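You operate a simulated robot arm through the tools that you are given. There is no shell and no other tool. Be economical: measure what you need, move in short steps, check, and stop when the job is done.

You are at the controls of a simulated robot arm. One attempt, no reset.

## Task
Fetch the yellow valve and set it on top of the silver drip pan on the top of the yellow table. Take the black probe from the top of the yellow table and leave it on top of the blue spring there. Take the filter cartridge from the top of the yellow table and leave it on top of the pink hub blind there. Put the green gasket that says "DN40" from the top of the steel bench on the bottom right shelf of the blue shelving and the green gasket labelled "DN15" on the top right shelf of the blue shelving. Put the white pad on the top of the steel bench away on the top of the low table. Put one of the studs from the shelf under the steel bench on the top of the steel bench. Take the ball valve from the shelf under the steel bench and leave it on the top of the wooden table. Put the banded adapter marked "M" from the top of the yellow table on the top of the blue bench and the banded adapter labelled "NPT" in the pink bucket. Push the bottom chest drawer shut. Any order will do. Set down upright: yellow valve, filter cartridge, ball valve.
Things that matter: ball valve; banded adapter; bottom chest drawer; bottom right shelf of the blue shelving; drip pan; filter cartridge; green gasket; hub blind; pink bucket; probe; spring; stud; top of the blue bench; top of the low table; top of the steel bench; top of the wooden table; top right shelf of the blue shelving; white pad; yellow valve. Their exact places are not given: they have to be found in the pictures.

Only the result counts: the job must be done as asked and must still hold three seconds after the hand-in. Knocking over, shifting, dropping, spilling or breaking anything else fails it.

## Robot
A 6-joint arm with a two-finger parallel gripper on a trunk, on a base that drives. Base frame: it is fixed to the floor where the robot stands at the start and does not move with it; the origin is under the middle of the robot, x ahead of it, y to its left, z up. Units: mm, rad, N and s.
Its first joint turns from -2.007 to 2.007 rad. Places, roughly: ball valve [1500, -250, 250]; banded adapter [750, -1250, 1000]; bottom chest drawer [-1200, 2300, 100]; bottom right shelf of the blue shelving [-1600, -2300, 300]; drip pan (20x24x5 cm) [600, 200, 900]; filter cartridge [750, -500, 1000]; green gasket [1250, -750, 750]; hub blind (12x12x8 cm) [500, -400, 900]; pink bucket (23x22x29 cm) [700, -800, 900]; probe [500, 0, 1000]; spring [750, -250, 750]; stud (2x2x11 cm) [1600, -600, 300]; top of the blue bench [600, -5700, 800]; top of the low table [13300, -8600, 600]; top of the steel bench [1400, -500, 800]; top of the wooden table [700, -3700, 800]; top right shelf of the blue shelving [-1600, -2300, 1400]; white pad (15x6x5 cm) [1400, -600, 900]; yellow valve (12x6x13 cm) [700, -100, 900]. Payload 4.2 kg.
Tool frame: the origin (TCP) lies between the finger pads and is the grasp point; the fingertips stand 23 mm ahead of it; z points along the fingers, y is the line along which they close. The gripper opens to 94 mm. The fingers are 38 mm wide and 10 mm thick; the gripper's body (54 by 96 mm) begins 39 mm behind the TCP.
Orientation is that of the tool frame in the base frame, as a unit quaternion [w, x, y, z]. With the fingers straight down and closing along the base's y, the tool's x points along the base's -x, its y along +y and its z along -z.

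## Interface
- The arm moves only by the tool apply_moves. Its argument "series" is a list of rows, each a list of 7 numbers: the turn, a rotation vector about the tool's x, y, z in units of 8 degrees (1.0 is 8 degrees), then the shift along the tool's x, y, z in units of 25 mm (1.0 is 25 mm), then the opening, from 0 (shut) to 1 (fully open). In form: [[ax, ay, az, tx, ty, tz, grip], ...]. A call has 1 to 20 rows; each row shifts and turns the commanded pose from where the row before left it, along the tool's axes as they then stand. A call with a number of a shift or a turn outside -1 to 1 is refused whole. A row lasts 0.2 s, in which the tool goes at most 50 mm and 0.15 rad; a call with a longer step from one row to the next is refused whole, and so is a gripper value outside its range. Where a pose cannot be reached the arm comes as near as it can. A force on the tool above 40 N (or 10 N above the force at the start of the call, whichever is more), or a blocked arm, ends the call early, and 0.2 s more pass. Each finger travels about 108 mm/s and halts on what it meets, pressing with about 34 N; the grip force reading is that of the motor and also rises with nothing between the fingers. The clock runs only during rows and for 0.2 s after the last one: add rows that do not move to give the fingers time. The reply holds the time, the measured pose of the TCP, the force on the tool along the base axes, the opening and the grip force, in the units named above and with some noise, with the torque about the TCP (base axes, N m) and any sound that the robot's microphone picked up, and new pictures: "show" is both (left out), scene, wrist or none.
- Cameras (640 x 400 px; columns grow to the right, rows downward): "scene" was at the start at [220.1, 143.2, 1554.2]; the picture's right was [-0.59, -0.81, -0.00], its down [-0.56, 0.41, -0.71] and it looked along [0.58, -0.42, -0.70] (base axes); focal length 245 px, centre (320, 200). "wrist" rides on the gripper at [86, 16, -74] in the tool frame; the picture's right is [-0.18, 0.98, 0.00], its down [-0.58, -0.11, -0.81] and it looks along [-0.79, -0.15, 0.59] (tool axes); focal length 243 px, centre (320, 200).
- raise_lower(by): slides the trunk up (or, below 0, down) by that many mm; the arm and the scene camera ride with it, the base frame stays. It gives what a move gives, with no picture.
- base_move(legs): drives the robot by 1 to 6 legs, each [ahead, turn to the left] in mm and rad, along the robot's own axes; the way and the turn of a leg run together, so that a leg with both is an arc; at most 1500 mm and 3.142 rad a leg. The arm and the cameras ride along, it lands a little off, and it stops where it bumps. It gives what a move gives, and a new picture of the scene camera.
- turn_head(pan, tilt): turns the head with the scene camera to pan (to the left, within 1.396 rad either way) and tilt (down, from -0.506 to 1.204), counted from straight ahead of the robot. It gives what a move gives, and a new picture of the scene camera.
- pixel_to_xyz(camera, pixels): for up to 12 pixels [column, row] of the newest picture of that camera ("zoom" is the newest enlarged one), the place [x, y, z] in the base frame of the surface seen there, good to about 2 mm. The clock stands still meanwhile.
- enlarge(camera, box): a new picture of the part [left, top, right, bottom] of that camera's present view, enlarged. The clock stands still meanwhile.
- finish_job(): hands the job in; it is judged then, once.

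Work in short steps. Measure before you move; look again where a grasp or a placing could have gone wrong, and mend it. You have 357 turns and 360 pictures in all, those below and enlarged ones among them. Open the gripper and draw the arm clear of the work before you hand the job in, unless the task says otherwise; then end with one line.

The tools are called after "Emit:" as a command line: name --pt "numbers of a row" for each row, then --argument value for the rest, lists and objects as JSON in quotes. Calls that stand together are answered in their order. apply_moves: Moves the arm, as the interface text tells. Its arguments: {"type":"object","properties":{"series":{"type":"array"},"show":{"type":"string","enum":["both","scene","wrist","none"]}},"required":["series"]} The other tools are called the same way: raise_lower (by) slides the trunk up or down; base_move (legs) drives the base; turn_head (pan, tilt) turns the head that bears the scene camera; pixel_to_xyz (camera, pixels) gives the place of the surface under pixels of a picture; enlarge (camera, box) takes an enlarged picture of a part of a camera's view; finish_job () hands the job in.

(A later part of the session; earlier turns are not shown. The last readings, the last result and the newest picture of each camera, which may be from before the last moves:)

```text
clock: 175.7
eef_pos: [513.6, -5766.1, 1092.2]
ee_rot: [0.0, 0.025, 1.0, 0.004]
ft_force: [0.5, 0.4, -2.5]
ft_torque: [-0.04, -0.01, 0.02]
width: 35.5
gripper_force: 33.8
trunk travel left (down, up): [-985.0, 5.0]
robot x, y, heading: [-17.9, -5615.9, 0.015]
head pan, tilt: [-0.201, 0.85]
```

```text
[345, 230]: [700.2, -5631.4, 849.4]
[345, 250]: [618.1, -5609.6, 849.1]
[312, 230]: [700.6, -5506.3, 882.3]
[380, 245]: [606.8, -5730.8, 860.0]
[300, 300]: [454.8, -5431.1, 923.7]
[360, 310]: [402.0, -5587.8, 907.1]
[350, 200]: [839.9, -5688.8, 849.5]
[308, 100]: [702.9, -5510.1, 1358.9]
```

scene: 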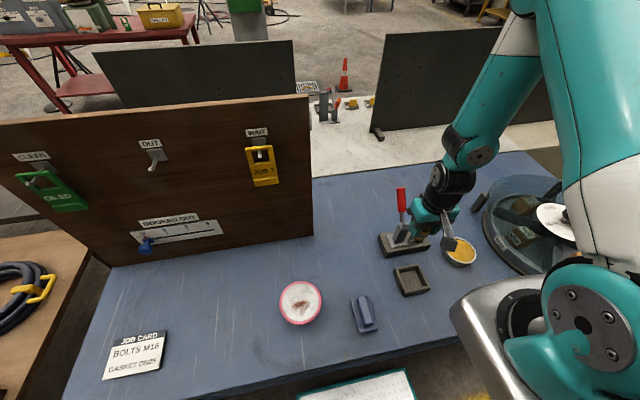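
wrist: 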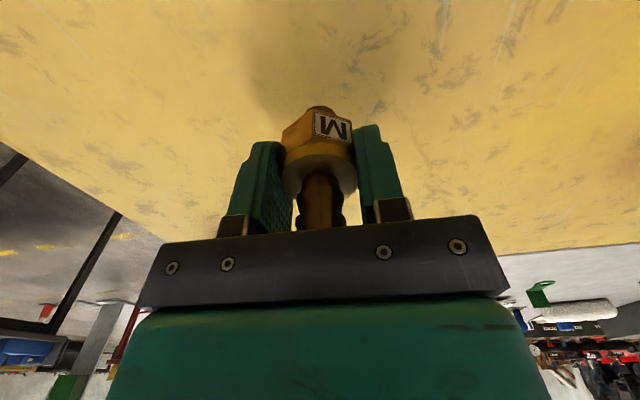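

I move over (630,-5625) and lower to just above the bench.

Emit:
apply_moves --pt "0 0 0 -0.544 0.733 0 0" --pt "0 0 0 -0.544 0.733 0 0" --pt "0 0 0 -0.544 0.733 0 0" --pt "0 0 0 -0.544 0.733 0 0" --pt "0 0 0 -0.544 0.733 0 0" --pt "0 0 0 -0.544 0.733 0 0" --pt "0 0 0 -0.544 0.733 0 0" --pt "0 0 0 -0.544 0.733 0 0" --pt "0 0 0 0 0 0.8 0" --pt "0 0 0 0 0 0.8 0" --pt "0 0 0 0 0 0.8 0" --pt "0 0 0 0 0 0.8 0" --pt "0 0 0 0 0 0.8 0" --pt "0 0 0 0 0 0.8 0" --pt "0 0 0 0 0 0.8 0" --pt "0 0 0 0 0 0.8 0" --pt "0 0 0 0 0 0.8 0" --pt "0 0 0 0 0 0 0"

```text
clock: 179.5
eef_pos: [630.2, -5623.4, 912.2]
ee_rot: [0.0, 0.025, 1.0, 0.004]
ft_force: [-0.2, -0.4, -2.1]
ft_torque: [0.01, -0.01, 0.01]
width: 35.6
gripper_force: 33.9
trunk travel left (down, up): [-985.0, 5.0]
robot x, y, heading: [-22.0, -5617.5, 0.01]
head pan, tilt: [-0.201, 0.85]
```

scene: 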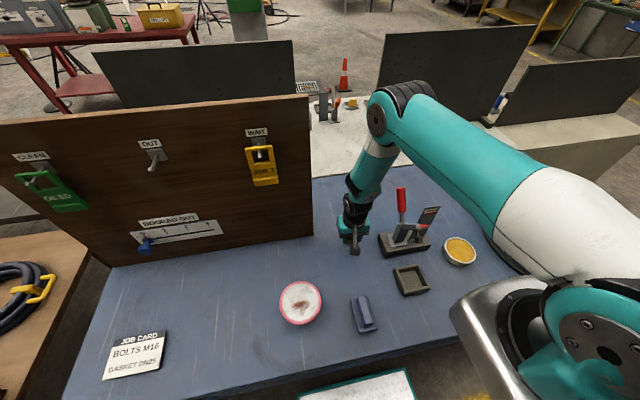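
wrist: 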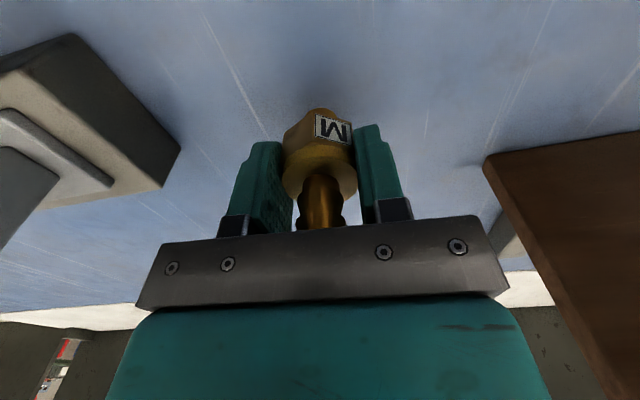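

I lower the last 12 mm in small steps until contact.

Emit:
apply_moves --pt "0 0 0 0 0 0.2 0" --pt "0 0 0 0 0 0.15 0" --pt "0 0 0 0 0 0.08 0" --pt "0 0 0 0 0 0.04 0" --pt "0 0 0 0 0 0 0" --show "none"

Emit:
apply_moves --pt "0 0 0 0 0 0.06 0" --pt "0 0 0 0 0 0 0" --show "none"

```text
clock: 180.7
eef_pos: [628.6, -5623.3, 901.1]
ee_rot: [0.0, 0.025, 1.0, 0.004]
ft_force: [-0.3, 0.1, -1.4]
ft_torque: [0.0, -0.01, 0.0]
width: 35.7
gripper_force: 34.0
trunk travel left (down, up): [-985.0, 5.0]
robot x, y, heading: [-17.0, -5618.3, 0.003]
head pan, tilt: [-0.201, 0.85]
```

```text
clock: 181.3
eef_pos: [629.2, -5623.8, 899.6]
ee_rot: [0.0, 0.026, 1.0, 0.005]
ft_force: [0.6, 0.7, -2.5]
ft_torque: [0.01, 0.02, 0.01]
width: 35.5
gripper_force: 34.1
trunk travel left (down, up): [-985.0, 5.0]
robot x, y, heading: [-17.4, -5614.8, 0.005]
head pan, tilt: [-0.201, 0.85]
```

Still no contact; two more millimetre steps.

Emit:
apply_moves --pt "0 0 0 0 0 0.05 0" --pt "0 0 0 0 0 0 0" --show "none"

Emit:
apply_moves --pt "0 0 0 0 0 0.05 0" --pt "0 0 0 0 0 0 0" --show "none"

```text
clock: 181.9
eef_pos: [629.8, -5623.2, 899.6]
ee_rot: [0.001, 0.025, 1.0, 0.004]
ft_force: [-2.8, -1.2, 12.7]
ft_torque: [-0.09, 0.12, -0.02]
width: 35.3
gripper_force: 34.0
trunk travel left (down, up): [-985.0, 5.0]
robot x, y, heading: [-16.0, -5617.3, 0.009]
head pan, tilt: [-0.201, 0.85]
```

```text
clock: 182.5
eef_pos: [630.5, -5623.5, 898.6]
ee_rot: [0.002, 0.025, 1.0, 0.004]
ft_force: [-2.0, -2.0, 27.8]
ft_torque: [-0.16, 0.13, 0.02]
width: 35.7
gripper_force: 34.1
trunk travel left (down, up): [-985.0, 5.0]
robot x, y, heading: [-17.5, -5615.4, 0.007]
head pan, tilt: [-0.201, 0.85]
```

The adapter touches down firmly. I ease off, open and rise.

Emit:
apply_moves --pt "0 0 0 0 0 -0.07 0" --pt "0 0 0 0 0 0 0" --pt "0 0 0 0 0 0 0.42" --pt "0 0 0 0 0 0 0.5" --pt "0 0 0 0 0 0 0.7" --pt "0 0 0 0 0 0 0.8" --pt "0 0 0 0 0 -0.4 0.8" --pt "0 0 0 0 0 -1 0.8" --pt "0 0 0 0 0 -1 0.8" --pt "0 0 0 0 0 -1 0.8" --pt "0 0 0 0 0 -1 0.8" --pt "0 0 0 0 0 -1 0.8" --pt "0 0 0 0 0 -1 0.8" --pt "0 0 0 0 0 0 0.8"

```text
clock: 185.5
eef_pos: [630.2, -5625.7, 1059.0]
ee_rot: [0.0, 0.026, 1.0, 0.004]
ft_force: [-0.6, 0.7, 0.3]
ft_torque: [-0.03, -0.01, 0.03]
width: 75.1
gripper_force: 0.1
trunk travel left (down, up): [-985.0, 5.0]
robot x, y, heading: [-14.3, -5615.5, 0.006]
head pan, tilt: [-0.201, 0.85]
```

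scene: 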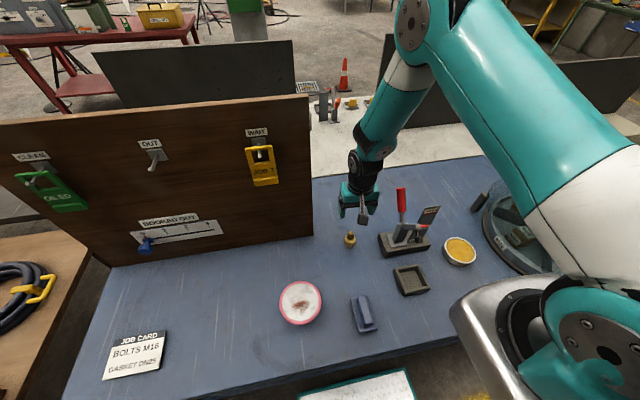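
wrist: 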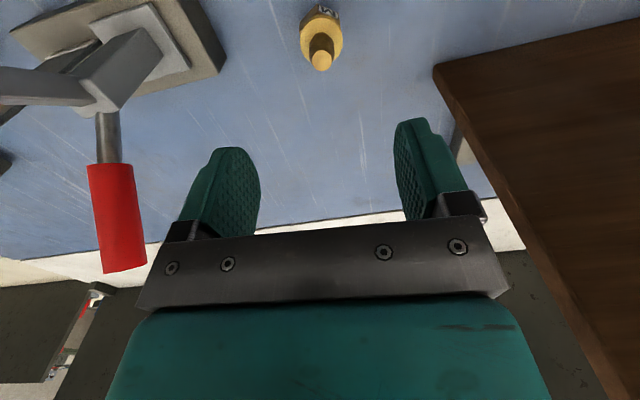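

M stands on the blue bench. I tuck the arm in, back off and drive up the aisle toward y≈-2250.

Emit:
apply_moves --pt "0 0 0 0 0 -1 0.8" --pt "0 0 0 0 0 -1 0.8" --pt "0 0 0 0 0 -1 0.8" --pt "0 0 0 0 0 -1 0.8" --pt "0 0 0 1 0 -1 0.8" --pt "0 0 0 1 0 -1 0.8" --pt "0 0 0 1 0 0 0.8" --pt "0 0 0 1 0 0 0.8" --pt "0 0 0 1 0 0 0.8" --pt "0 0 0 1 0 0 0.8" --pt "0 0 0 1 0 0 0.8" --pt "0 0 0 1 0 0 0.8" --show "none"

Emit:
base_move --legs '[[-200, 0], [0, 1.566], [1500, 0], [1500, 0], [360, 0], [0, -1.571]]'

Emit:
turn_head --pan 0.3 --tilt 0.35

```text
clock: 188.1
eef_pos: [451.5, -5606.3, 1209.9]
ee_rot: [-0.001, 0.025, 1.0, 0.004]
ft_force: [-0.3, -0.1, 0.7]
ft_torque: [-0.04, 0.0, 0.0]
width: 75.3
gripper_force: 0.1
out of reach, approached as far as the arm can: row 12
trunk travel left (down, up): [-985.0, 5.0]
robot x, y, heading: [-17.8, -5616.4, 0.008]
head pan, tilt: [-0.201, 0.85]
```

```text
clock: 213.3
eef_pos: [217.8, -2237.8, 1210.1]
ee_rot: [-0.001, 0.017, 1.0, 0.004]
ft_force: [-0.5, 0.2, 0.0]
ft_torque: [0.02, 0.01, -0.03]
width: 74.9
gripper_force: 0.2
trunk travel left (down, up): [-985.0, 5.0]
robot x, y, heading: [-247.2, -2254.1, 0.023]
head pan, tilt: [-0.201, 0.85]
```

scene: 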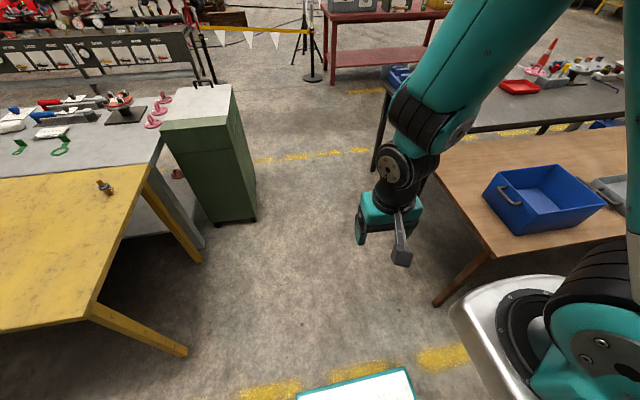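

```text
clock: 214.2
eef_pos: [218.4, -2238.1, 1209.1]
ee_rot: [-0.001, 0.017, 1.0, 0.003]
ft_force: [-0.4, 0.1, 0.7]
ft_torque: [-0.03, 0.0, 0.05]
width: 75.1
gripper_force: 0.0
trunk travel left (down, up): [-985.0, 5.0]
robot x, y, heading: [-252.8, -2255.8, 0.021]
head pan, tilt: [0.3, 0.351]
```

scene: 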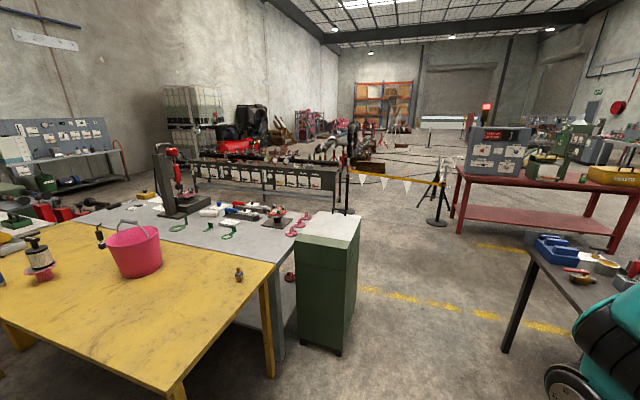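

I measure the cabinet, the pipe rack behind the bench, the stanchions and the red table to plan a path round the bench's end.

Emit:
pixel_to_xyz --camera "scene" --pixels '[[336, 355], [300, 335], [360, 215], [350, 290], [265, 205], [345, 213], [435, 222], [452, 215], [300, 212], [200, 178], [460, 175], [300, 228]]'

Emit:
enlarge --camera "scene" --box '[140, 130, 460, 330]'

```text
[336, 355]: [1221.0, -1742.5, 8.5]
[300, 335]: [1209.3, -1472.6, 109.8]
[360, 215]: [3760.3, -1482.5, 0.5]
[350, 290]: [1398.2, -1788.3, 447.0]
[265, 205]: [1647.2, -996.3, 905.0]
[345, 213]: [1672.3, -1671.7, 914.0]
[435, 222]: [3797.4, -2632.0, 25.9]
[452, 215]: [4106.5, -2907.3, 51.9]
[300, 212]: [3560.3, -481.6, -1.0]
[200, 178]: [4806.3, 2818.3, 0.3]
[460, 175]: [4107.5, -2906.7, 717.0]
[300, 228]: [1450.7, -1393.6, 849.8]
```

```text
2.00 times, centred on (300, 230) of scene
```

zoom: 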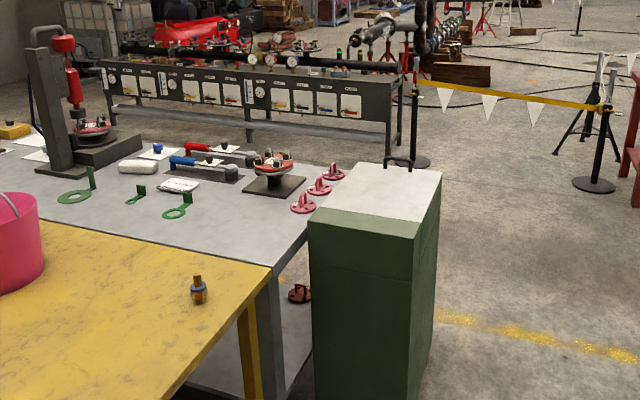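

Clear: cabinet y≥-1790, tables y≤-2830, rack and stanchions x≥3500. I drive to (2300,-2220), then up to y≈-650, turning to face the bench from the far side.

Emit:
base_move --legs '[[1500, -0.02], [1050, 0], [0, 1.571], [1550, 0], [0, 1.571]]'

Emit:
turn_head --pan -0.1 --tilt 0.6

```text
refused: 1550 is not a number from -1500 to 1500
```

```text
clock: 215.1
eef_pos: [217.9, -2238.3, 1209.1]
ee_rot: [-0.001, 0.018, 1.0, 0.004]
ft_force: [-0.5, 0.4, 0.7]
ft_torque: [-0.02, -0.01, 0.06]
width: 75.4
gripper_force: 0.1
trunk travel left (down, up): [-985.0, 5.0]
robot x, y, heading: [-249.3, -2254.7, 0.026]
head pan, tilt: [-0.099, 0.6]
```

scene: 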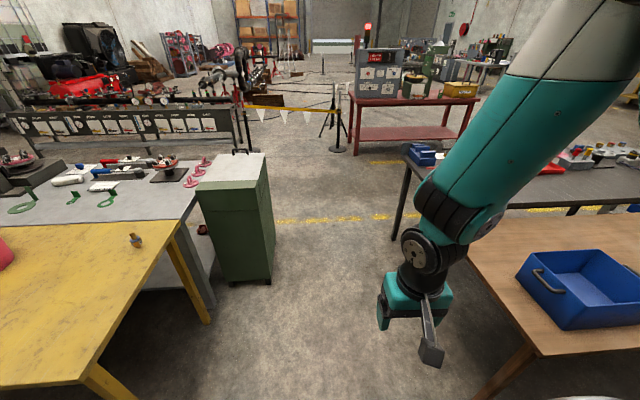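

A leg was too long. Before retrying I check the grey bench's near corner at (406,150) and its leg at (398,235).

Emit:
pixel_to_xyz --camera "scene" --pixels '[[408, 155], [398, 232], [270, 283], [266, 165], [340, 150], [240, 150]]'

```text
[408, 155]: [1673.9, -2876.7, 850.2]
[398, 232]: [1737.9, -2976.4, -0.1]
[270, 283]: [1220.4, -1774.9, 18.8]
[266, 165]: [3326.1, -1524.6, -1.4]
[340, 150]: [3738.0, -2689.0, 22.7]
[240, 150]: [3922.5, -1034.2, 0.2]
```

The gap is free between y=-1790 and y=-2830. I repeat the drive with legal legs.

Emit:
base_move --legs '[[1500, -0.04], [1050, 0], [0, 1.571], [1500, 0], [0, 1.571]]'

Emit:
turn_head --pan -0.1 --tilt 0.6

```text
clock: 242.3
eef_pos: [1848.6, -751.5, 1209.3]
ee_rot: [0.004, 1.0, -0.024, 0.001]
ft_force: [-0.7, -0.1, -0.4]
ft_torque: [-0.02, 0.03, -0.01]
width: 75.1
gripper_force: 0.1
trunk travel left (down, up): [-985.0, 5.0]
robot x, y, heading: [2319.0, -736.5, -3.136]
head pan, tilt: [-0.099, 0.6]
```

scene: 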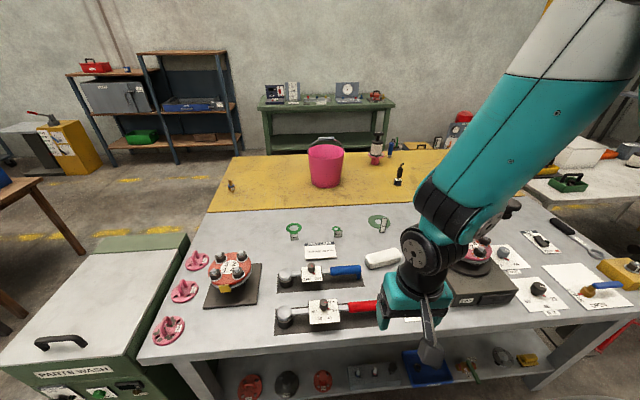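

```text
clock: 242.9
eef_pos: [1849.5, -750.9, 1209.6]
ee_rot: [0.003, 1.0, -0.025, 0.001]
ft_force: [-0.5, 0.3, 0.2]
ft_torque: [0.04, -0.04, 0.02]
width: 74.9
gripper_force: 0.0
trunk travel left (down, up): [-985.0, 5.0]
robot x, y, heading: [2317.7, -736.6, -3.133]
head pan, tilt: [-0.099, 0.6]
```

scene: 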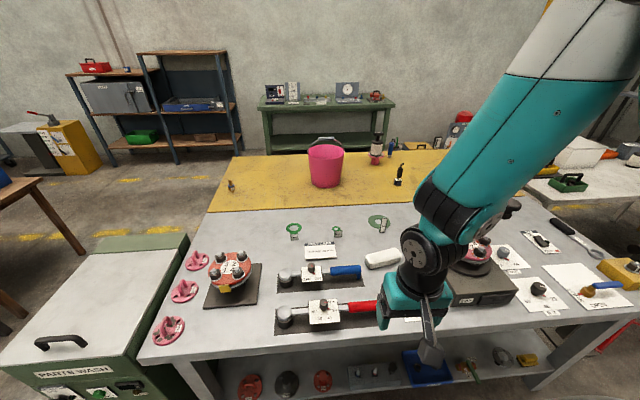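

I have a good view from the far side. I zoom on the gaskets and look down at the under-shelf.

Emit:
enlarge --camera "scene" --box '[270, 205, 430, 275]'

Emit:
pixel_to_xyz --camera "zoom" --pixels '[[95, 85], [100, 125], [270, 105], [265, 135], [445, 65], [450, 100], [455, 210], [360, 215], [540, 190]]'

Emit:
turn_head --pan -0.1 --tilt 1.0

```text
4.00 times, centred on (350, 240) of scene
```

zoom: 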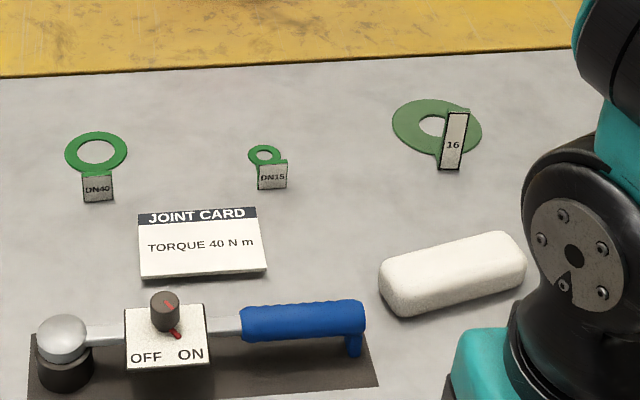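

```text
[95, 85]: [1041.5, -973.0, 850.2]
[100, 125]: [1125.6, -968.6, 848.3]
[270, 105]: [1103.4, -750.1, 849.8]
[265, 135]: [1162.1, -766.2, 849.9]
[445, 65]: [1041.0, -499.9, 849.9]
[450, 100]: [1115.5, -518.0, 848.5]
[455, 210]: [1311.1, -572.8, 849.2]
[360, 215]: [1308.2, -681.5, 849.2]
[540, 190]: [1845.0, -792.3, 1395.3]
```

```text
clock: 243.8
eef_pos: [1850.2, -749.9, 1208.7]
ee_rot: [0.005, 1.0, -0.026, 0.001]
ft_force: [-0.3, -0.1, -0.2]
ft_torque: [-0.01, 0.03, 0.0]
width: 75.4
gripper_force: 0.0
trunk travel left (down, up): [-985.0, 5.0]
robot x, y, heading: [2318.7, -738.1, -3.129]
head pan, tilt: [-0.099, 1.0]
```

scene: 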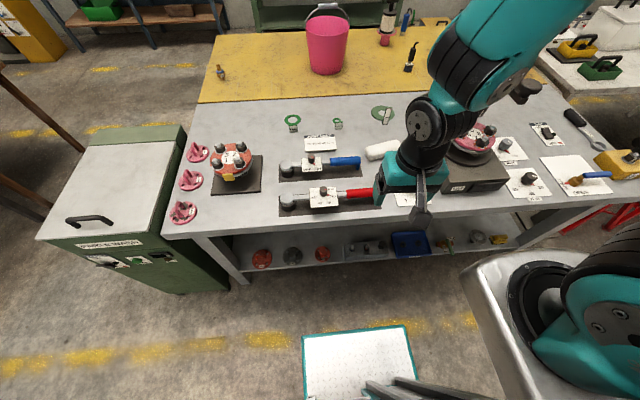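

I measure the bench's far edge, the shelf items and the gasket tabs.

Emit:
pixel_to_xyz --camera "scene" --pixels '[[340, 227], [200, 238], [340, 262], [262, 258], [365, 247], [410, 240], [445, 243], [477, 237], [495, 240], [293, 128], [338, 125], [383, 150]]'

Emit:
enlarge --camera "scene" --box '[230, 215, 530, 285]'

Emit:
enlarge --camera "scene" --box '[270, 100, 410, 165]'

```text
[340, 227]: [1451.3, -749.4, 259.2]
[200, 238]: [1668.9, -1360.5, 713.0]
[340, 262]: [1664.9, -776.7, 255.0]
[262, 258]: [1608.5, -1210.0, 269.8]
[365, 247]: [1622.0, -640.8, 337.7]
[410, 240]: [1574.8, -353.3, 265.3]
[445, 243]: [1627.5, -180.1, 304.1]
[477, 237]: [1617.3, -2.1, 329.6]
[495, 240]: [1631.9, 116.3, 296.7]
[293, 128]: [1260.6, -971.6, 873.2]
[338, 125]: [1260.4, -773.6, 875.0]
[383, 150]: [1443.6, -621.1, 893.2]
```

```text
2.13 times, centred on (380, 250) of scene
```

zoom: 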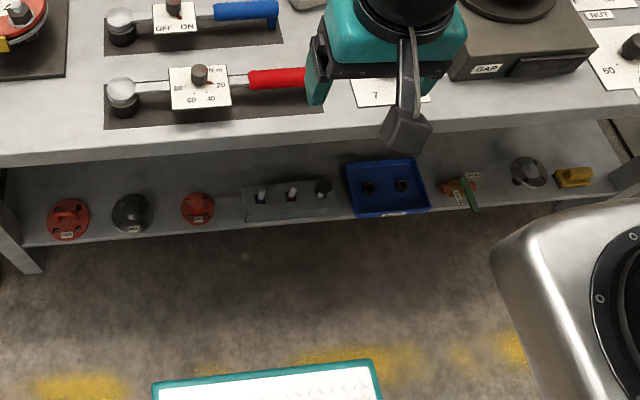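

```text
4.57 times, centred on (340, 132) of scene
```

zoom: 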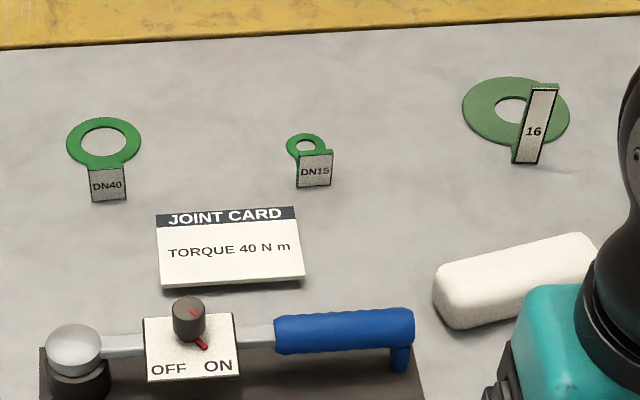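

The shelf is at z≈258, with items at x≈1575–1630 just inside the bench edge (x≈1669). I zoom hard on the fixture and the ball valve.

Emit:
enlarge --camera "scene" --box '[335, 225, 435, 270]'

Emit:
enlarge --camera "scene" --box '[425, 225, 515, 265]'

```text
6.40 times, centred on (385, 248) of scene
```

zoom: 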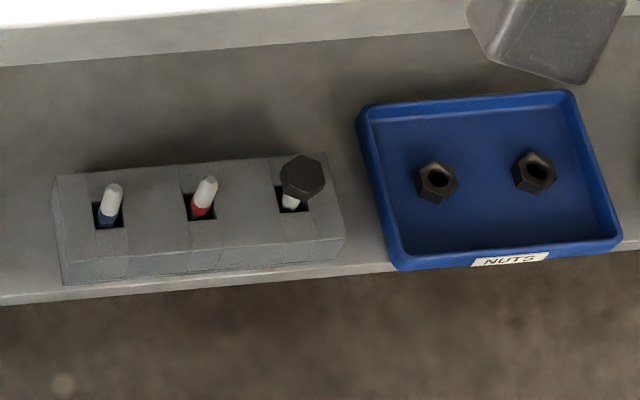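

```text
7.11 times, centred on (470, 245) of scene
```

zoom: 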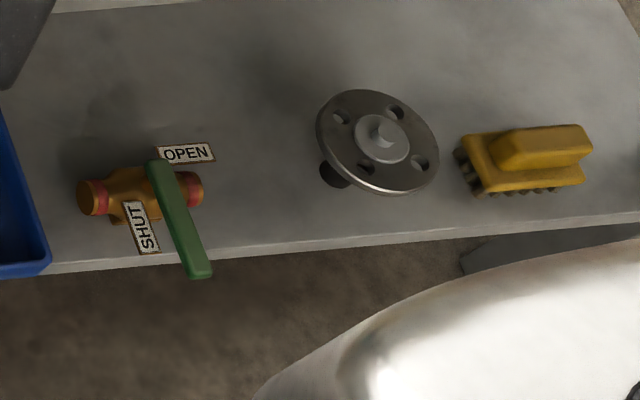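

The block holds two banded studs and a hex bolt. I measure the left two studs, the block and the valve.

Emit:
enlarge --camera "scene" --box '[335, 228, 399, 268]'

Emit:
pixel_to_xyz --camera "zoom" --pixels '[[178, 155], [172, 180], [165, 205], [325, 140], [320, 165], [312, 190], [110, 180], [240, 170], [400, 165], [250, 255], [470, 170], [80, 150]]'

```text
10.00 times, centred on (367, 248) of scene
```

zoom: 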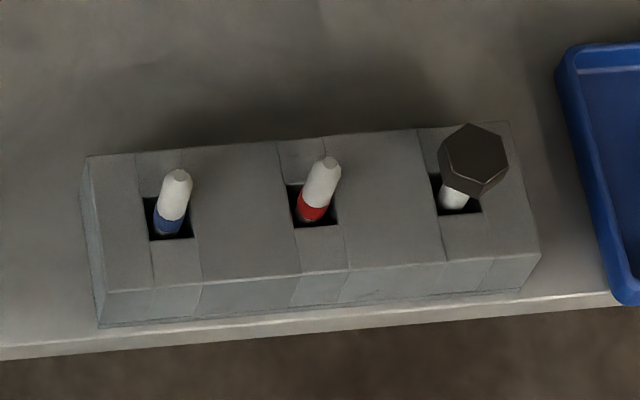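

```text
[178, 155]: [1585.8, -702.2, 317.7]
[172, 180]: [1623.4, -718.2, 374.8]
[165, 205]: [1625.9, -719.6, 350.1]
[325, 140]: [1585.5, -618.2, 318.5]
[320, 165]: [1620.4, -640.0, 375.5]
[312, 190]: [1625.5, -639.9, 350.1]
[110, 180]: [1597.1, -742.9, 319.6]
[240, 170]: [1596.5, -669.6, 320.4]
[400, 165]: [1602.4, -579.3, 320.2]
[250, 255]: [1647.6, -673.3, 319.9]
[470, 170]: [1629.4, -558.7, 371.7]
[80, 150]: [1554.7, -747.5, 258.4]
```

The blue-banded stud is at (1617,-719), with its top at z≈380 and 60 mm out of the block. I back up 50 mm, set the arm forward with a 40° pitch, then lower the trunk outside the bench.

Emit:
base_move --legs '[[-60, 0]]'

Emit:
apply_moves --pt "0 0 0 -0.8 -0.177 -1 0.55" --pt "0 0 0 -0.8 -0.177 -1 0.55" --pt "0 0 0 -0.8 -0.177 -1 0.55" --pt "0 0 0 -0.8 -0.177 -1 0.55" --pt "0 0 0 -0.8 -0.177 -1 0.55" --pt "0 0 0 -0.8 -0.177 -1 0.55" --pt "0 0 0 -0.8 -0.177 -1 0.55" --pt "0 -1 0 0 0 0 0.55" --pt "0 -1 0 0 0 0 0.55" --pt "0 -1 0 0 0 0 0.55" --pt "0 -1 0 0 0 0 0.55" --pt "0 -1 0 0 0 0 0.55" --pt "0 0 0 0 0 0 0.55" --show "scene"

```text
clock: 244.8
eef_pos: [1908.2, -749.4, 1209.4]
ee_rot: [0.003, 1.0, -0.025, 0.001]
ft_force: [-0.4, 0.4, 0.5]
ft_torque: [0.03, -0.03, 0.02]
width: 75.2
gripper_force: 0.1
trunk travel left (down, up): [-985.0, 5.0]
robot x, y, heading: [2379.4, -740.8, -3.132]
head pan, tilt: [-0.099, 1.0]
```

scene: 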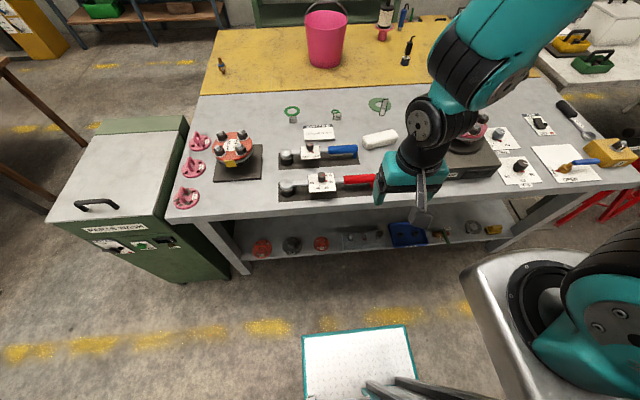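

```text
clock: 247.6
eef_pos: [1770.9, -711.3, 1384.0]
ee_rot: [-0.005, 0.94, -0.025, -0.342]
ft_force: [-0.7, 0.2, -0.6]
ft_torque: [-0.01, 0.02, 0.0]
width: 51.7
gripper_force: 0.0
trunk travel left (down, up): [-985.0, 5.0]
robot x, y, heading: [2379.3, -741.8, -3.132]
head pan, tilt: [-0.099, 1.0]
```

scene: 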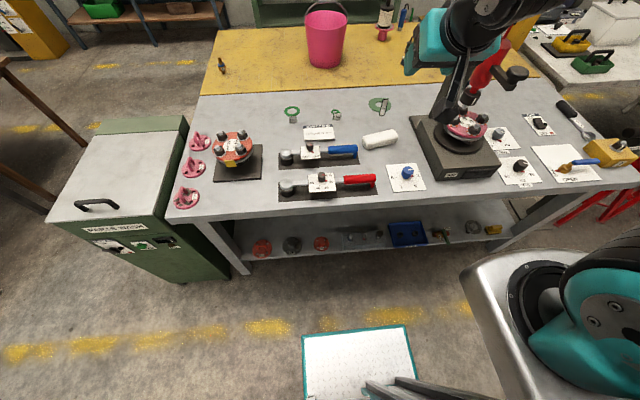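

The arm is set at x≈1771, outside the bench edge. I lower the trunk 925 mm and look.

Emit:
raise_lower --by -925

Emit:
turn_head --pan 0.0 --tilt 0.3

```text
refused: -925 is not a number from -400 to 400
```

```text
clock: 248.7
eef_pos: [1772.0, -711.1, 1383.7]
ee_rot: [-0.005, 0.94, -0.025, -0.341]
ft_force: [0.3, -0.6, 0.9]
ft_torque: [0.0, 0.02, 0.02]
width: 51.8
gripper_force: 0.1
trunk travel left (down, up): [-985.0, 5.0]
robot x, y, heading: [2376.8, -737.6, -3.137]
head pan, tilt: [0.0, 0.3]
```

scene: 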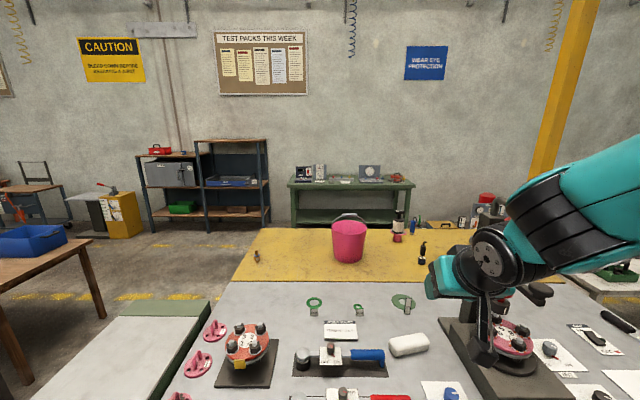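

Steps are limited to 400 mm, so I lower in three.

Emit:
raise_lower --by -400

Emit:
raise_lower --by -400

Emit:
raise_lower --by -130

Emit:
apply_moves --pt "0 0 0 0 0 0 0.55"

```text
clock: 252.5
eef_pos: [1770.3, -711.3, 984.2]
ee_rot: [-0.005, 0.94, -0.025, -0.341]
ft_force: [-0.1, 0.7, 0.0]
ft_torque: [0.0, 0.01, 0.03]
width: 51.5
gripper_force: 0.1
trunk travel left (down, up): [-585.0, 405.0]
robot x, y, heading: [2381.1, -738.0, -3.14]
head pan, tilt: [0.0, 0.3]
```

```text
clock: 256.3
eef_pos: [1770.9, -711.6, 583.5]
ee_rot: [-0.005, 0.94, -0.025, -0.341]
ft_force: [0.1, -0.2, 0.9]
ft_torque: [0.0, 0.0, 0.02]
width: 51.5
gripper_force: 0.1
trunk travel left (down, up): [-185.0, 805.0]
robot x, y, heading: [2375.4, -737.4, -3.137]
head pan, tilt: [0.0, 0.3]
```

```text
clock: 257.9
eef_pos: [1771.0, -712.1, 454.6]
ee_rot: [-0.006, 0.94, -0.025, -0.341]
ft_force: [0.1, -0.1, -0.9]
ft_torque: [0.01, 0.02, -0.01]
width: 51.8
gripper_force: 0.1
trunk travel left (down, up): [-55.0, 935.0]
robot x, y, heading: [2380.2, -740.7, -3.139]
head pan, tilt: [0.0, 0.3]
```

```text
clock: 258.3
eef_pos: [1770.6, -712.3, 454.5]
ee_rot: [-0.005, 0.94, -0.025, -0.341]
ft_force: [-0.4, -0.8, 0.5]
ft_torque: [0.0, -0.01, 0.01]
width: 51.4
gripper_force: 0.1
trunk travel left (down, up): [-55.0, 935.0]
robot x, y, heading: [2381.5, -738.1, -3.134]
head pan, tilt: [0.0, 0.3]
```

scene: 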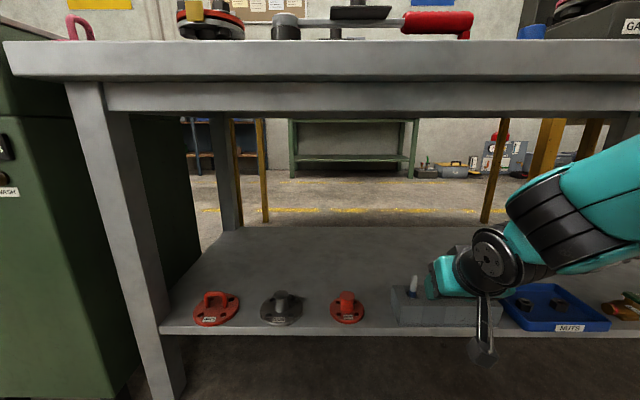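
wrist: 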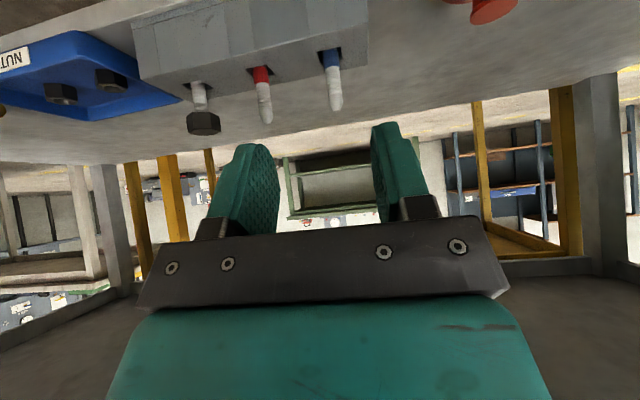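

The wrist camera sees the studs; the blue one is at (335,90), nearly on the finger line. I measure it and the block.

Emit:
pixel_to_xyz --camera "wrist" --pixels '[[336, 105], [334, 85], [331, 62], [265, 118], [263, 95], [330, 50], [300, 80], [205, 125]]'

Emit:
pixel_to_xyz --camera "scene" --pixels '[[300, 110], [300, 78], [130, 105], [130, 300]]'

```text
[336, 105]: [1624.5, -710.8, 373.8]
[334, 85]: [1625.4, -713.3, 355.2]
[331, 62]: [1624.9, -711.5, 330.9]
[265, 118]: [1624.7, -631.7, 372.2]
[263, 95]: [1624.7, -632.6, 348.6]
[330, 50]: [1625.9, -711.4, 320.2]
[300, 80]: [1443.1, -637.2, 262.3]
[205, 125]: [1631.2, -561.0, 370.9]
```

```text
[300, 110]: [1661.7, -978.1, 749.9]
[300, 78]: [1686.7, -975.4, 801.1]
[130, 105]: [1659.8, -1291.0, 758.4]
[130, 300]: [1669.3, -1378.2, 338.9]
```

Stud centre is ≈(1617,-712), and TCP y already matches. I drive ahead 154 mm at this height.

Emit:
base_move --legs '[[154, 0]]'

Emit:
apply_moves --pt "0 0 0 0.25 0 0.3 0.55" --pt "0 0 0 0.25 0 0.3 0.55" --pt "0 0 0 0 0 0 0.55" --show "wrist"

```text
clock: 259.7
eef_pos: [1617.6, -713.6, 454.5]
ee_rot: [-0.005, 0.94, -0.024, -0.341]
ft_force: [0.8, -0.3, 0.0]
ft_torque: [-0.02, 0.02, -0.02]
width: 51.6
gripper_force: 0.0
trunk travel left (down, up): [-55.0, 935.0]
robot x, y, heading: [2225.0, -744.7, -3.134]
head pan, tilt: [0.0, 0.3]
```

scene: 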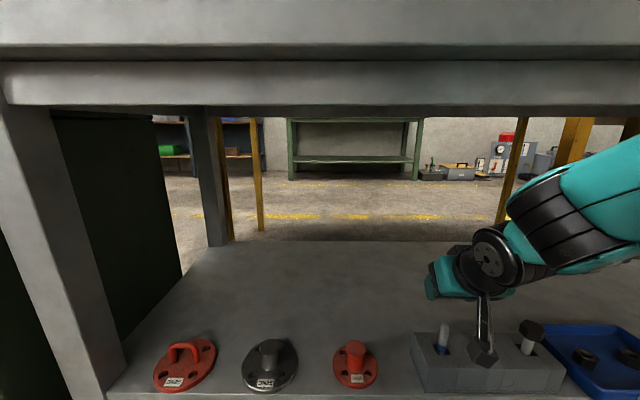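

```text
clock: 260.5
eef_pos: [1616.9, -712.4, 434.8]
ee_rot: [-0.006, 0.94, -0.025, -0.341]
ft_force: [0.2, -0.2, 0.5]
ft_torque: [0.01, 0.0, 0.02]
width: 52.0
gripper_force: 0.1
trunk travel left (down, up): [-55.0, 935.0]
robot x, y, heading: [2224.8, -742.4, -3.137]
head pan, tilt: [0.0, 0.3]
```

wrist: 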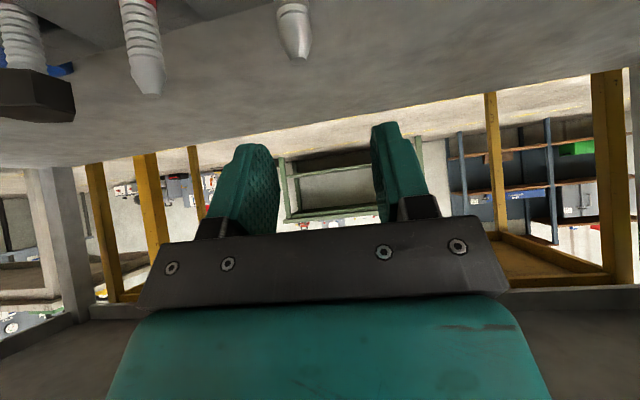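

I measure the blue stud's tip in this view to fix the lateral offset.

Emit:
pixel_to_xyz --camera "wrist" --pixels '[[299, 55], [296, 35], [292, 8], [150, 85], [130, 60]]'

```text
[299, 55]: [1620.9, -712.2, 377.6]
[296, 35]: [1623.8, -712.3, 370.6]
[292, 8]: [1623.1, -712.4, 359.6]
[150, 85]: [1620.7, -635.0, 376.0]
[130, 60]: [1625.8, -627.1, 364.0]
```

It is aligned. I go down 72 mm and close on the stud.

Emit:
apply_moves --pt "0 0 0 0.37 0 0.442 0.55" --pt "0 0 0 0.37 0 0.442 0.55" --pt "0 0 0 0.37 0 0.442 0.55" --pt "0 0 0 0.37 0 0.442 0.55" --pt "0 0 0 0.37 0 0.442 0.55" --pt "0 0 0 0 0 0 0.55" --pt "0 0 0 0 0 0 0.3" --pt "0 0 0 0 0 0 0" --pt "0 0 0 0 0 0 0" --pt "0 0 0 0 0 0 0"

```text
clock: 262.7
eef_pos: [1616.7, -714.0, 363.6]
ee_rot: [-0.005, 0.94, -0.025, -0.341]
ft_force: [-0.4, 0.7, 1.1]
ft_torque: [0.04, 0.02, 0.02]
width: 14.9
gripper_force: 34.3
trunk travel left (down, up): [-55.0, 935.0]
robot x, y, heading: [2223.9, -738.2, -3.134]
head pan, tilt: [0.0, 0.3]
```

scene: 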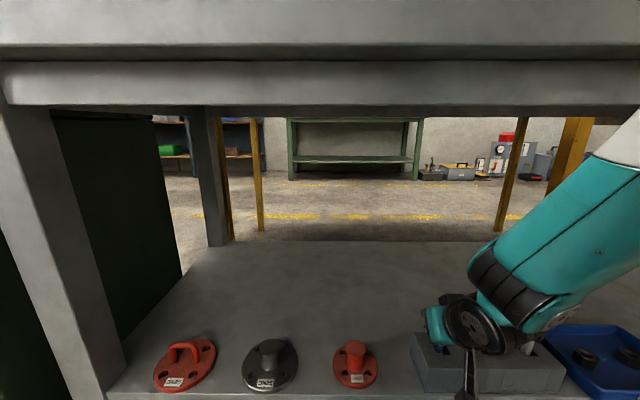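
wrist: 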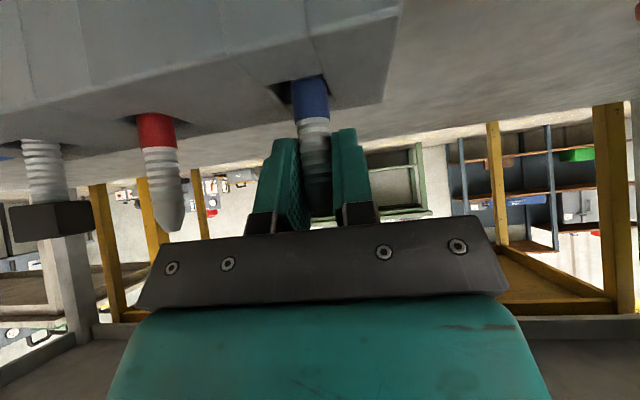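

The stud is gripped (14.9 mm). I raise the trunk 100 mm to draw it out, then back away.

Emit:
raise_lower --by 100

Emit:
apply_moves --pt "0 0 0 0 0 0 0" --show "wrist"

```text
clock: 264.0
eef_pos: [1616.5, -713.4, 462.1]
ee_rot: [-0.005, 0.94, -0.025, -0.341]
ft_force: [0.0, 0.9, -1.3]
ft_torque: [0.03, -0.02, -0.03]
width: 15.0
gripper_force: 34.0
trunk travel left (down, up): [-155.0, 835.0]
robot x, y, heading: [2225.6, -739.4, -3.135]
head pan, tilt: [0.0, 0.3]
```

```text
clock: 264.4
eef_pos: [1617.8, -713.8, 461.3]
ee_rot: [-0.005, 0.94, -0.025, -0.341]
ft_force: [-0.3, 0.2, -0.7]
ft_torque: [0.0, -0.01, 0.02]
width: 15.2
gripper_force: 33.8
trunk travel left (down, up): [-155.0, 835.0]
robot x, y, heading: [2227.2, -739.4, -3.132]
head pan, tilt: [0.0, 0.3]
```

wrist: 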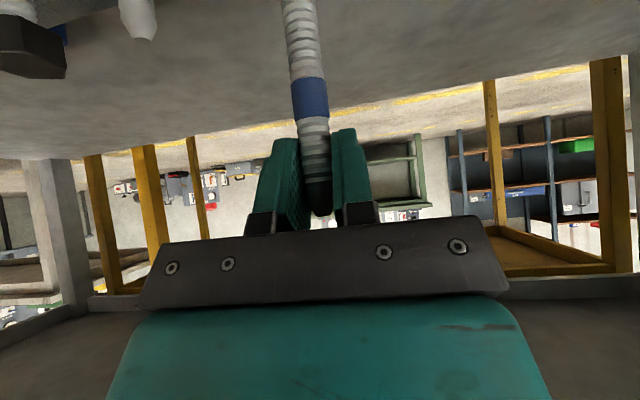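

The stud is clear of the block. I back off 260 mm, raise the trunk to above the bench, and choose a spot.

Emit:
base_move --legs '[[-260, 0]]'

Emit:
raise_lower --by 400

Emit:
raise_lower --by 320

Emit:
turn_head --pan 0.1 --tilt 0.75

```text
clock: 266.3
eef_pos: [1874.6, -712.7, 462.3]
ee_rot: [-0.006, 0.94, -0.025, -0.341]
ft_force: [0.4, 0.6, -0.2]
ft_torque: [0.0, 0.01, -0.03]
width: 15.3
gripper_force: 33.8
trunk travel left (down, up): [-155.0, 835.0]
robot x, y, heading: [2483.4, -737.0, -3.13]
head pan, tilt: [0.0, 0.3]
```

scene: 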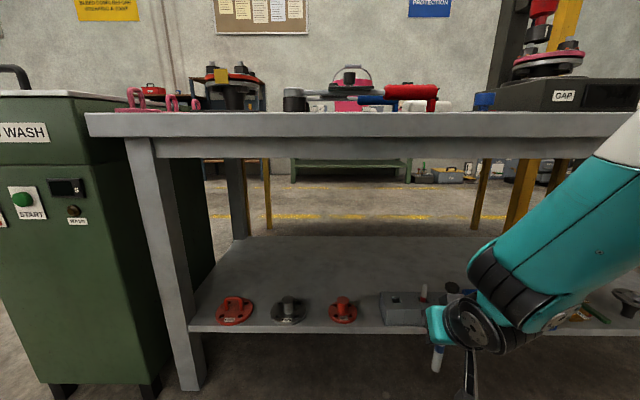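

```text
clock: 270.1
eef_pos: [1874.3, -712.1, 861.5]
ee_rot: [-0.005, 0.94, -0.024, -0.341]
ft_force: [-0.8, 0.1, -0.3]
ft_torque: [0.02, 0.03, -0.01]
width: 15.0
gripper_force: 34.7
trunk travel left (down, up): [-555.0, 435.0]
robot x, y, heading: [2480.4, -738.8, -3.132]
head pan, tilt: [0.0, 0.3]
```

```text
clock: 273.3
eef_pos: [1874.5, -712.4, 1181.7]
ee_rot: [-0.005, 0.94, -0.024, -0.341]
ft_force: [0.3, -0.8, -1.6]
ft_torque: [0.02, 0.0, -0.01]
width: 15.1
gripper_force: 34.4
trunk travel left (down, up): [-875.0, 115.0]
robot x, y, heading: [2484.4, -738.2, -3.134]
head pan, tilt: [0.0, 0.3]
```

```text
clock: 274.2
eef_pos: [1873.8, -713.1, 1183.7]
ee_rot: [-0.005, 0.94, -0.023, -0.34]
ft_force: [-0.3, -0.3, -1.6]
ft_torque: [-0.02, -0.02, 0.02]
width: 15.2
gripper_force: 34.1
trunk travel left (down, up): [-875.0, 115.0]
robot x, y, heading: [2481.7, -737.9, -3.133]
head pan, tilt: [0.099, 0.75]
```

scene: 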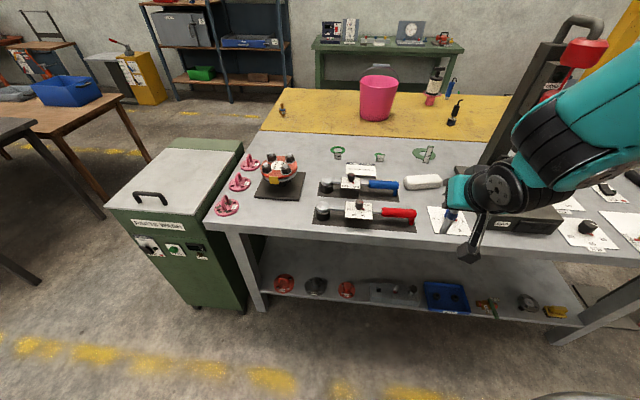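

I measure candidate free spots on the bench: (280,215), (315,165), (415,200) and (300,150).

Emit:
pixel_to_xyz --camera "scene" --pixels '[[278, 215], [318, 168], [415, 198], [305, 150], [300, 197], [314, 205], [225, 205], [258, 195], [405, 160], [436, 185], [400, 150], [365, 225]]'

Emit:
enlarge --camera "scene" --box '[200, 130, 460, 250]'

```text
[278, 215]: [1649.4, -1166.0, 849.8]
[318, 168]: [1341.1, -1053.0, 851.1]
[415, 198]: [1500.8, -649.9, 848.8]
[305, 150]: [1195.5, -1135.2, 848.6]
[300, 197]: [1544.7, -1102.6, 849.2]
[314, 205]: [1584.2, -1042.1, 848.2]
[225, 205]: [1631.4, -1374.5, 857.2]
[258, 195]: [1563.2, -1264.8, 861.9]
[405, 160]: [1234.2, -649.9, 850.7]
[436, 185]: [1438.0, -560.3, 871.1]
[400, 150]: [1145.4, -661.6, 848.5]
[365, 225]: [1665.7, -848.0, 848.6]
```

```text
2.46 times, centred on (330, 190) of scene
```

zoom: 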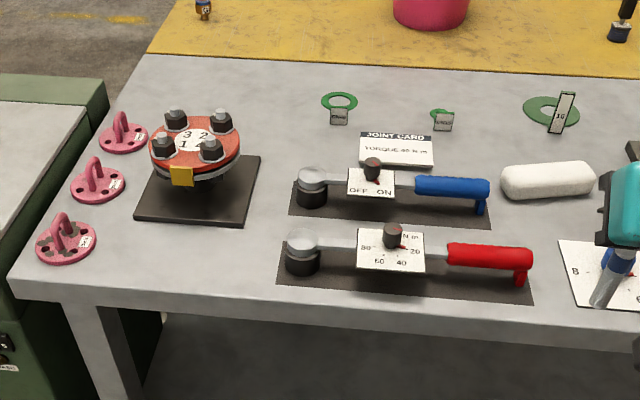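

A free spot is at (1600,-1160). I shift the base 445 mm toward -y, then advance so that the stud is over that spot.

Emit:
base_move --legs '[[0, 1.563], [445, 0], [0, -1.571], [272, 0]]'

Emit:
raise_lower --by -200

Emit:
turn_head --pan -0.2 --tilt 0.75

```text
clock: 286.0
eef_pos: [1605.0, -1147.0, 1183.3]
ee_rot: [-0.007, 0.94, -0.029, -0.34]
ft_force: [-0.1, -1.3, -1.1]
ft_torque: [0.0, -0.04, -0.02]
width: 14.4
gripper_force: 33.8
trunk travel left (down, up): [-875.0, 115.0]
robot x, y, heading: [2212.5, -1177.0, 3.145]
head pan, tilt: [0.099, 0.75]
```

scene: 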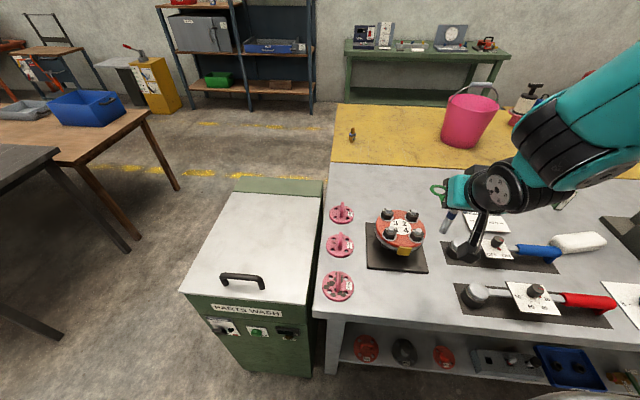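

```text
clock: 288.1
eef_pos: [1604.5, -1146.3, 983.5]
ee_rot: [-0.007, 0.94, -0.028, -0.341]
ft_force: [-0.9, -0.5, -2.0]
ft_torque: [-0.03, -0.03, -0.01]
width: 14.7
gripper_force: 34.0
trunk travel left (down, up): [-675.0, 315.0]
robot x, y, heading: [2213.1, -1182.9, 3.138]
head pan, tilt: [0.099, 0.75]
```

```text
clock: 288.9
eef_pos: [1604.8, -1145.7, 981.7]
ee_rot: [-0.007, 0.94, -0.029, -0.341]
ft_force: [0.6, -0.8, -1.5]
ft_torque: [-0.01, 0.02, 0.01]
width: 14.5
gripper_force: 33.5
trunk travel left (down, up): [-675.0, 315.0]
robot x, y, heading: [2211.8, -1176.7, 3.141]
head pan, tilt: [-0.201, 0.75]
```

scene: 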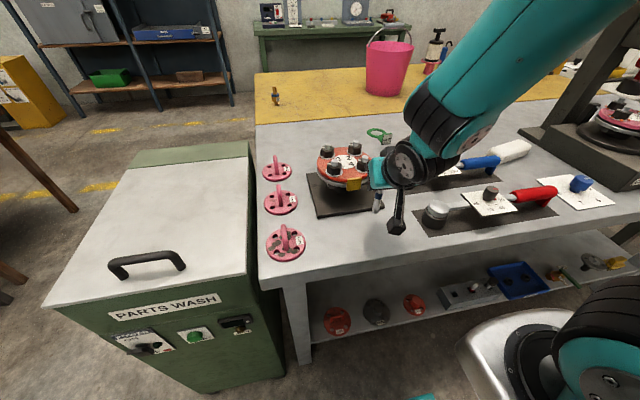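

I take a wrist view to check the landing spot against the jig base and the ratchet board.

Emit:
apply_moves --pt "0 0 0 0 0 0 0" --show "wrist"

Emit:
pixel_to_xyz --camera "scene" --pixels '[[316, 216], [369, 208], [416, 234], [412, 205], [345, 225], [378, 205], [300, 255]]'

```text
clock: 289.4
eef_pos: [1605.8, -1148.0, 982.0]
ee_rot: [-0.006, 0.939, -0.028, -0.341]
ft_force: [-0.3, 0.0, -1.6]
ft_torque: [0.01, -0.03, 0.0]
width: 14.4
gripper_force: 33.8
trunk travel left (down, up): [-675.0, 315.0]
robot x, y, heading: [2216.1, -1177.2, 3.144]
head pan, tilt: [-0.201, 0.75]
```

wrist: 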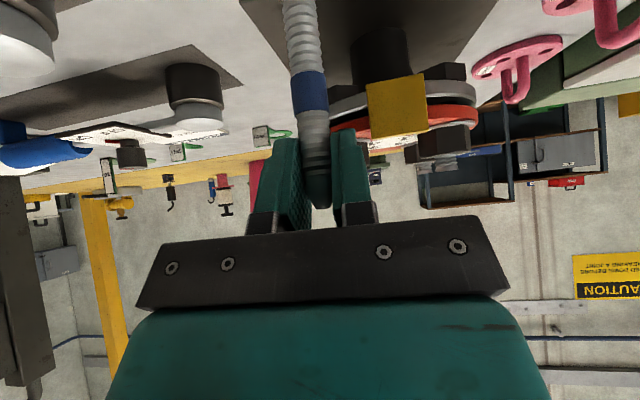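

```text
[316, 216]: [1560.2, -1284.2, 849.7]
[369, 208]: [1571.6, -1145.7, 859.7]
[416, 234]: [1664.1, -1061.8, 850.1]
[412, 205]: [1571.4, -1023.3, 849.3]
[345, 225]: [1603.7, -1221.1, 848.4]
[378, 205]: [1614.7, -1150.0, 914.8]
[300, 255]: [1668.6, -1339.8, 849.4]
```

The spot is clear; I shift 12 mm toward the edge and lower, then creep to contact.

Emit:
apply_moves --pt "0 0 0 0.37 0 -0.31 0" --pt "0 0 0 0.22 0 0.26 0" --pt "0 0 0 0.22 0 0.26 0" --pt "0 0 0 0.22 0 0.26 0" --pt "0 0 0 0.1 0 0.12 0" --pt "0 0 0 0 0 0 0" --show "wrist"

Emit:
pixel_to_xyz --camera "wrist" --pixels '[[300, 5], [303, 30], [310, 80], [318, 190], [290, 3]]'

```text
clock: 290.8
eef_pos: [1616.9, -1147.1, 953.4]
ee_rot: [-0.007, 0.939, -0.029, -0.342]
ft_force: [-0.3, 0.5, -2.1]
ft_torque: [-0.05, -0.01, -0.01]
width: 14.4
gripper_force: 34.4
trunk travel left (down, up): [-675.0, 315.0]
robot x, y, heading: [2215.1, -1178.6, 3.143]
head pan, tilt: [-0.201, 0.75]
```

wrist: 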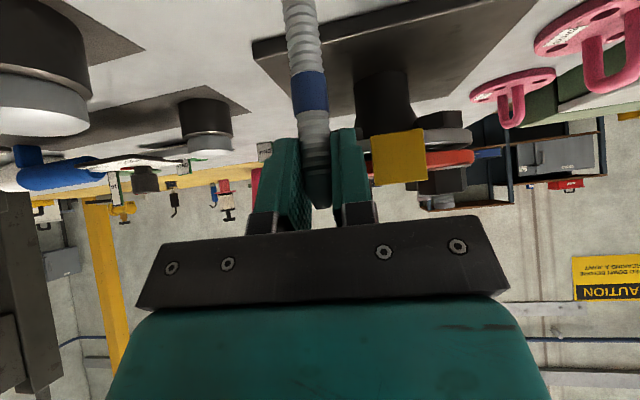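

```text
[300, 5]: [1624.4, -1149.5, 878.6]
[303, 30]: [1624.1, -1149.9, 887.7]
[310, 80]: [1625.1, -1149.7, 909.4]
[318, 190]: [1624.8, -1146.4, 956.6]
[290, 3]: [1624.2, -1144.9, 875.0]
```

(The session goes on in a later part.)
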